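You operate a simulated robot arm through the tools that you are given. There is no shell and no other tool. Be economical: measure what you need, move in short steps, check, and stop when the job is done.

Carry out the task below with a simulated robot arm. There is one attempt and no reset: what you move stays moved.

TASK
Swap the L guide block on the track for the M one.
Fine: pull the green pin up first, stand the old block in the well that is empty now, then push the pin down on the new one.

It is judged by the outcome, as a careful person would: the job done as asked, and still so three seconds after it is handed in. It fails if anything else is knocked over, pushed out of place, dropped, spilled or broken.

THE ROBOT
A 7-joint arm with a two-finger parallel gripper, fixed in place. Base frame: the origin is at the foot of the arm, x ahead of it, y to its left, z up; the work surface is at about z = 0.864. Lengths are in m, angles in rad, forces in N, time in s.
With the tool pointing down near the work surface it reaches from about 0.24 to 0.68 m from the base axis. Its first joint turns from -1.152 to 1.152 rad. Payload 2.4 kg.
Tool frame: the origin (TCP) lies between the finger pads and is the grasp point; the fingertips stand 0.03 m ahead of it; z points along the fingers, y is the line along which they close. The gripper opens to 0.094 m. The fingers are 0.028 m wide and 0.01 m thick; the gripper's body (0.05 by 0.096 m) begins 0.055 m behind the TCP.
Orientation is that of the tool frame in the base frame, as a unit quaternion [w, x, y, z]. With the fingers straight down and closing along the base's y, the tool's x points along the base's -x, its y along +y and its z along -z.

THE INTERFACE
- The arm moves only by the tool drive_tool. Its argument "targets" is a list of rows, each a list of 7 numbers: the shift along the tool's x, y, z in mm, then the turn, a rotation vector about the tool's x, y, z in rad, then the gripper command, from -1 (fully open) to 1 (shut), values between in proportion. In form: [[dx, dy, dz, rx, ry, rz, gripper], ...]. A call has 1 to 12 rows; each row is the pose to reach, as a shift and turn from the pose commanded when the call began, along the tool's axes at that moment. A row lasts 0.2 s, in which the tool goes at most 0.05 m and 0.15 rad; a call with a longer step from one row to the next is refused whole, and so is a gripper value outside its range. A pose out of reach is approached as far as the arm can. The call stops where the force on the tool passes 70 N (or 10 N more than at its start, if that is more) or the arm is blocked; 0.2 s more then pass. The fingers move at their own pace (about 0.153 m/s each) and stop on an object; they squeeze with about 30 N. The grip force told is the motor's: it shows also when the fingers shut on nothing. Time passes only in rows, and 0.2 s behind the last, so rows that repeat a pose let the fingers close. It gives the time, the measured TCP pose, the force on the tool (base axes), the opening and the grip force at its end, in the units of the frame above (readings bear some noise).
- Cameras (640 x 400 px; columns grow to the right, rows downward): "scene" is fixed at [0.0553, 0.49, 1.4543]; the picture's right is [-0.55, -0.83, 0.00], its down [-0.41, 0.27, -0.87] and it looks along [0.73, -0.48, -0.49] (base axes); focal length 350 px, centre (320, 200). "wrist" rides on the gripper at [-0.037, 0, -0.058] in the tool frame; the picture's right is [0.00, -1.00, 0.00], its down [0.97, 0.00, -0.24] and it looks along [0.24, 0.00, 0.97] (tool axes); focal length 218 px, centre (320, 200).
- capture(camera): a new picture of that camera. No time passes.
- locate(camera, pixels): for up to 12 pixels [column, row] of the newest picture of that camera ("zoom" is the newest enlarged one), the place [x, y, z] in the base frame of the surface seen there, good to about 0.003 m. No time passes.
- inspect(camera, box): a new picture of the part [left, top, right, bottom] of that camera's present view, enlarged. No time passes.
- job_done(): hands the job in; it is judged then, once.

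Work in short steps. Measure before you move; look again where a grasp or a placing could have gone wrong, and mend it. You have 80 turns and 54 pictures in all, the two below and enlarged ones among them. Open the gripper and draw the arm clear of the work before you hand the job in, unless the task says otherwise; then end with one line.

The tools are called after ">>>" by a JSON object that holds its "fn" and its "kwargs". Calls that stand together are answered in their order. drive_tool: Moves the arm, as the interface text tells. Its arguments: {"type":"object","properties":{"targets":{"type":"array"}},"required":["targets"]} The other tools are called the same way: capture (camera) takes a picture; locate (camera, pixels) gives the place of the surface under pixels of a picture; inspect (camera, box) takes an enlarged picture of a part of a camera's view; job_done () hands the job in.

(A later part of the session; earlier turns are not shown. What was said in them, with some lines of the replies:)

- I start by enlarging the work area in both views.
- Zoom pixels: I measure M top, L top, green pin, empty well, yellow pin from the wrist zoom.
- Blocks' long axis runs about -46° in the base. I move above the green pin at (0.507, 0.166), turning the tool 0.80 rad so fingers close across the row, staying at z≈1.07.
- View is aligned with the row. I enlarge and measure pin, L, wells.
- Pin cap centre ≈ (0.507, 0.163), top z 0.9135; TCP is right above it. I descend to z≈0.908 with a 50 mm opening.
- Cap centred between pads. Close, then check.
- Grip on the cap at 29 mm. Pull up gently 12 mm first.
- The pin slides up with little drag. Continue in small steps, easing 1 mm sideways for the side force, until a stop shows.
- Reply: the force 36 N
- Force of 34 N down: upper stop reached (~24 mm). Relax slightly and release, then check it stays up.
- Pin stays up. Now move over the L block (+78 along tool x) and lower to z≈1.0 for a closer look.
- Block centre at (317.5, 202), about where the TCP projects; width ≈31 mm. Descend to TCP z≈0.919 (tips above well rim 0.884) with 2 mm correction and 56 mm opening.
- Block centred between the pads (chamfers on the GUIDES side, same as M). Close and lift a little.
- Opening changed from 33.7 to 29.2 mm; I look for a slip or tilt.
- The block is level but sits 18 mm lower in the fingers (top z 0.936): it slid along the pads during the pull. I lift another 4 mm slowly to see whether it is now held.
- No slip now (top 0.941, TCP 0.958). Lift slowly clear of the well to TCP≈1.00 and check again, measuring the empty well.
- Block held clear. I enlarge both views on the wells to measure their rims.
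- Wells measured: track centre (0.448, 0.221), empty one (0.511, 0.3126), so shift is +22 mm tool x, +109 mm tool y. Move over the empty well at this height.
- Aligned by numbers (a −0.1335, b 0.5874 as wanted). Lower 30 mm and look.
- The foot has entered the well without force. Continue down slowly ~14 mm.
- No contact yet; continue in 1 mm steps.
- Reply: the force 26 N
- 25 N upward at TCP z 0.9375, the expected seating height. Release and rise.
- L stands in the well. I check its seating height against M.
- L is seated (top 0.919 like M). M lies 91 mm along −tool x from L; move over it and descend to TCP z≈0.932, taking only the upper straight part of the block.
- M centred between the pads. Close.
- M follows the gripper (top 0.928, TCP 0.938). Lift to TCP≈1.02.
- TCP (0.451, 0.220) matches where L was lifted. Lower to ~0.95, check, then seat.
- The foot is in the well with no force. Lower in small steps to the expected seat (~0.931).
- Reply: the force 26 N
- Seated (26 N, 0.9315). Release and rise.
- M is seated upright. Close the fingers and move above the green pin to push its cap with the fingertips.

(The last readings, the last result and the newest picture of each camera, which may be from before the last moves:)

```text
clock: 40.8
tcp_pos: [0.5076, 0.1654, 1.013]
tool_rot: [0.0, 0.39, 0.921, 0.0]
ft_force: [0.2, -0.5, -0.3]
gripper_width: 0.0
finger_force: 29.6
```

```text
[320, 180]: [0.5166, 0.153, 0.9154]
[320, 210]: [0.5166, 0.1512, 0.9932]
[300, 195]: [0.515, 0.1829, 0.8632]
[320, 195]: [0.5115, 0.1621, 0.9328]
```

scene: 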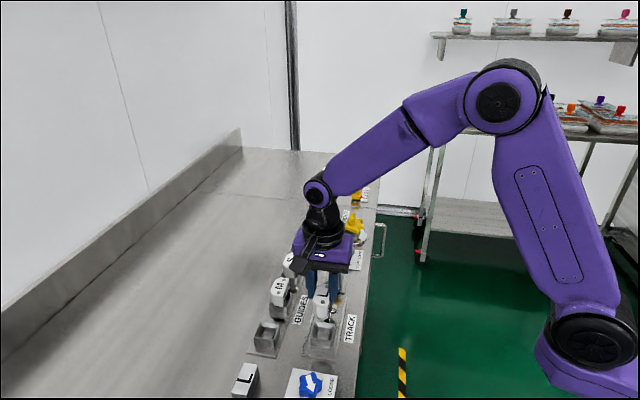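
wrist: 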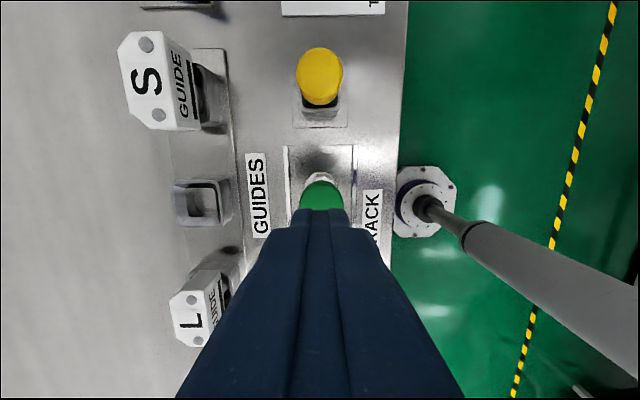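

Fingertips are over the cap (column ~321). Push down slowly; contact expected near TCP 0.968, fully down near 0.9435.

>>> {"fn": "drive_tool", "kwargs": {"targets": [[0, 0, 20, 0, 0, 0, 1], [0, 0, 38, 0, 0, 0, 1], [0, 0, 44, 0, 0, 0, 1], [0, 0, 48, 0, 0, 0, 1], [0, 0, 52, 0, 0, 0, 1], [0, 0, 56, 0, 0, 0, 1], [0, 0, 60, 0, 0, 0, 1], [0, 0, 63, 0, 0, 0, 1], [0, 0, 66, 0, 0, 0, 1], [0, 0, 68, 0, 0, 0, 1]]}}

>>> {"fn": "inspect", "kwargs": {"camera": "scene", "box": [290, 260, 360, 350]}}

```text
clock: 43.0
tcp_pos: [0.5063, 0.1636, 0.9473]
tool_rot: [0.0, 0.389, 0.921, 0.0]
ft_force: [0.2, 0.3, 2.6]
gripper_width: 0.0
finger_force: 30.3
```

```text
4.44 times, centred on (325, 305) of scene
```

zoom: 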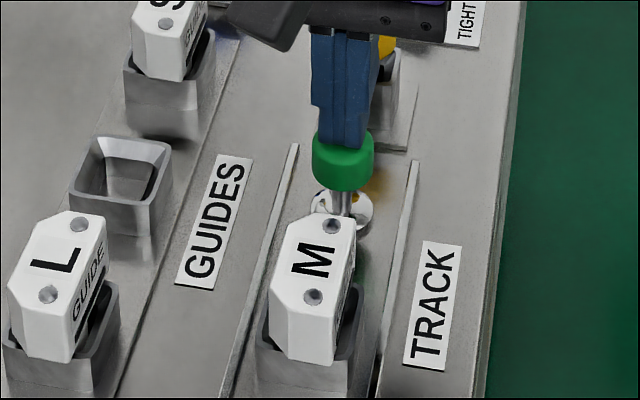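

Pushing well; keep going by 1 mm steps until a firm stop.

>>> {"fn": "drive_tool", "kwargs": {"targets": [[0, 0, 1, 0, 0, 0, 1], [0, 0, 2, 0, 0, 0, 1], [0, 0, 3, 0, 0, 0, 1], [0, 0, 4, 0, 0, 0, 1], [0, 0, 5, 0, 0, 0, 1], [0, 0, 6, 0, 0, 0, 1]]}}

```text
clock: 44.4
tcp_pos: [0.5072, 0.1649, 0.9457]
tool_rot: [0.001, 0.388, 0.921, 0.001]
ft_force: [-5.6, -2.7, 15.7]
gripper_width: 0.0
finger_force: 30.0
stopped in row 6: the force on the tool passed its limit (the readings are from after the stop); the commanded pose is now the measured one
```

Hard stop reached. Back off and check cap height (originally 0.9135).

>>> {"fn": "drive_tool", "kwargs": {"targets": [[0, 0, -20, 0, 0, 0, 1], [0, 0, -60, 0, 0, 0, 1], [0, 0, -100, 0, 0, 0, 1], [0, 0, -125, 0, 0, 0, 0.5], [0, 0, -125, 0, 0, 0, -1], [0, 0, -125, 0, 0, 0, -1], [0, 0, -125, 0, 0, 0, -1]]}}

>>> {"fn": "inspect", "kwargs": {"camera": "wrist", "box": [180, 60, 400, 300]}}

>>> {"fn": "locate", "kwargs": {"camera": "zoom", "pixels": [[371, 200], [371, 215], [360, 210], [381, 311], [381, 368], [365, 340]]}}

>>> {"fn": "inspect", "kwargs": {"camera": "scene", "box": [240, 230, 370, 370]}}

```text
clock: 46.0
tcp_pos: [0.5046, 0.1669, 1.0705]
tool_rot: [0.0, 0.389, 0.921, 0.001]
ft_force: [0.2, 0.0, -0.6]
gripper_width: 0.0937
finger_force: 0.2
```

```text
1.67 times, centred on (290, 180) of wrist
```

zoom: 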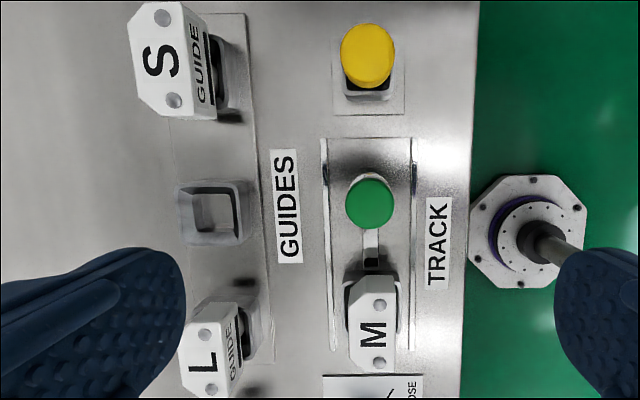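

```text
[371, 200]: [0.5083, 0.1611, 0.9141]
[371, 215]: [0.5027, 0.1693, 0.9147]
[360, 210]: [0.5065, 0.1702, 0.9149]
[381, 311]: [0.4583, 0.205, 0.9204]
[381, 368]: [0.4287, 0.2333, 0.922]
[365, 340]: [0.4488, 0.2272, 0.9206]
```

```text
2.86 times, centred on (305, 300) of scene
```

zoom: 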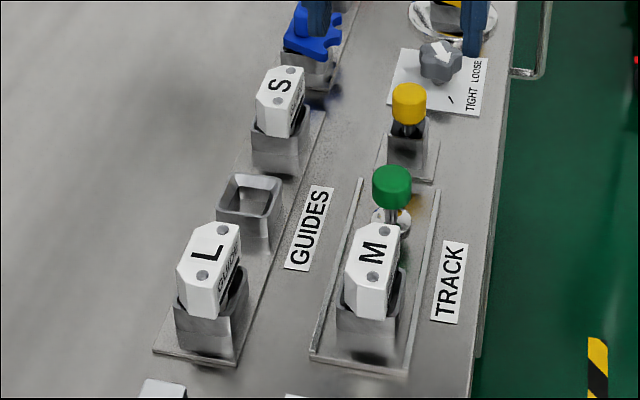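

Cap top is at 0.914 (as at the start), M seated at 0.921, L at 0.919 in the well. Draw the arm up and hand in.

>>> {"fn": "drive_tool", "kwargs": {"targets": [[0, 0, -30, 0, 0, 0, -1], [0, 0, -60, 0, 0, 0, -1], [0, 0, -90, 0, 0, 0, -1], [0, 0, -90, 0, 0, 0, -1]]}}

>>> {"fn": "job_done", "kwargs": {}}

```text
clock: 47.0
tcp_pos: [0.5037, 0.1646, 1.1631]
tool_rot: [0.0, 0.389, 0.921, 0.001]
ft_force: [-0.3, 0.4, -0.6]
gripper_width: 0.0941
finger_force: 0.1
```

```text
The job is handed in.
```

The M guide block is now on the track with the green pin pushed fully down, and the L block stands in the well that was empty at the start.
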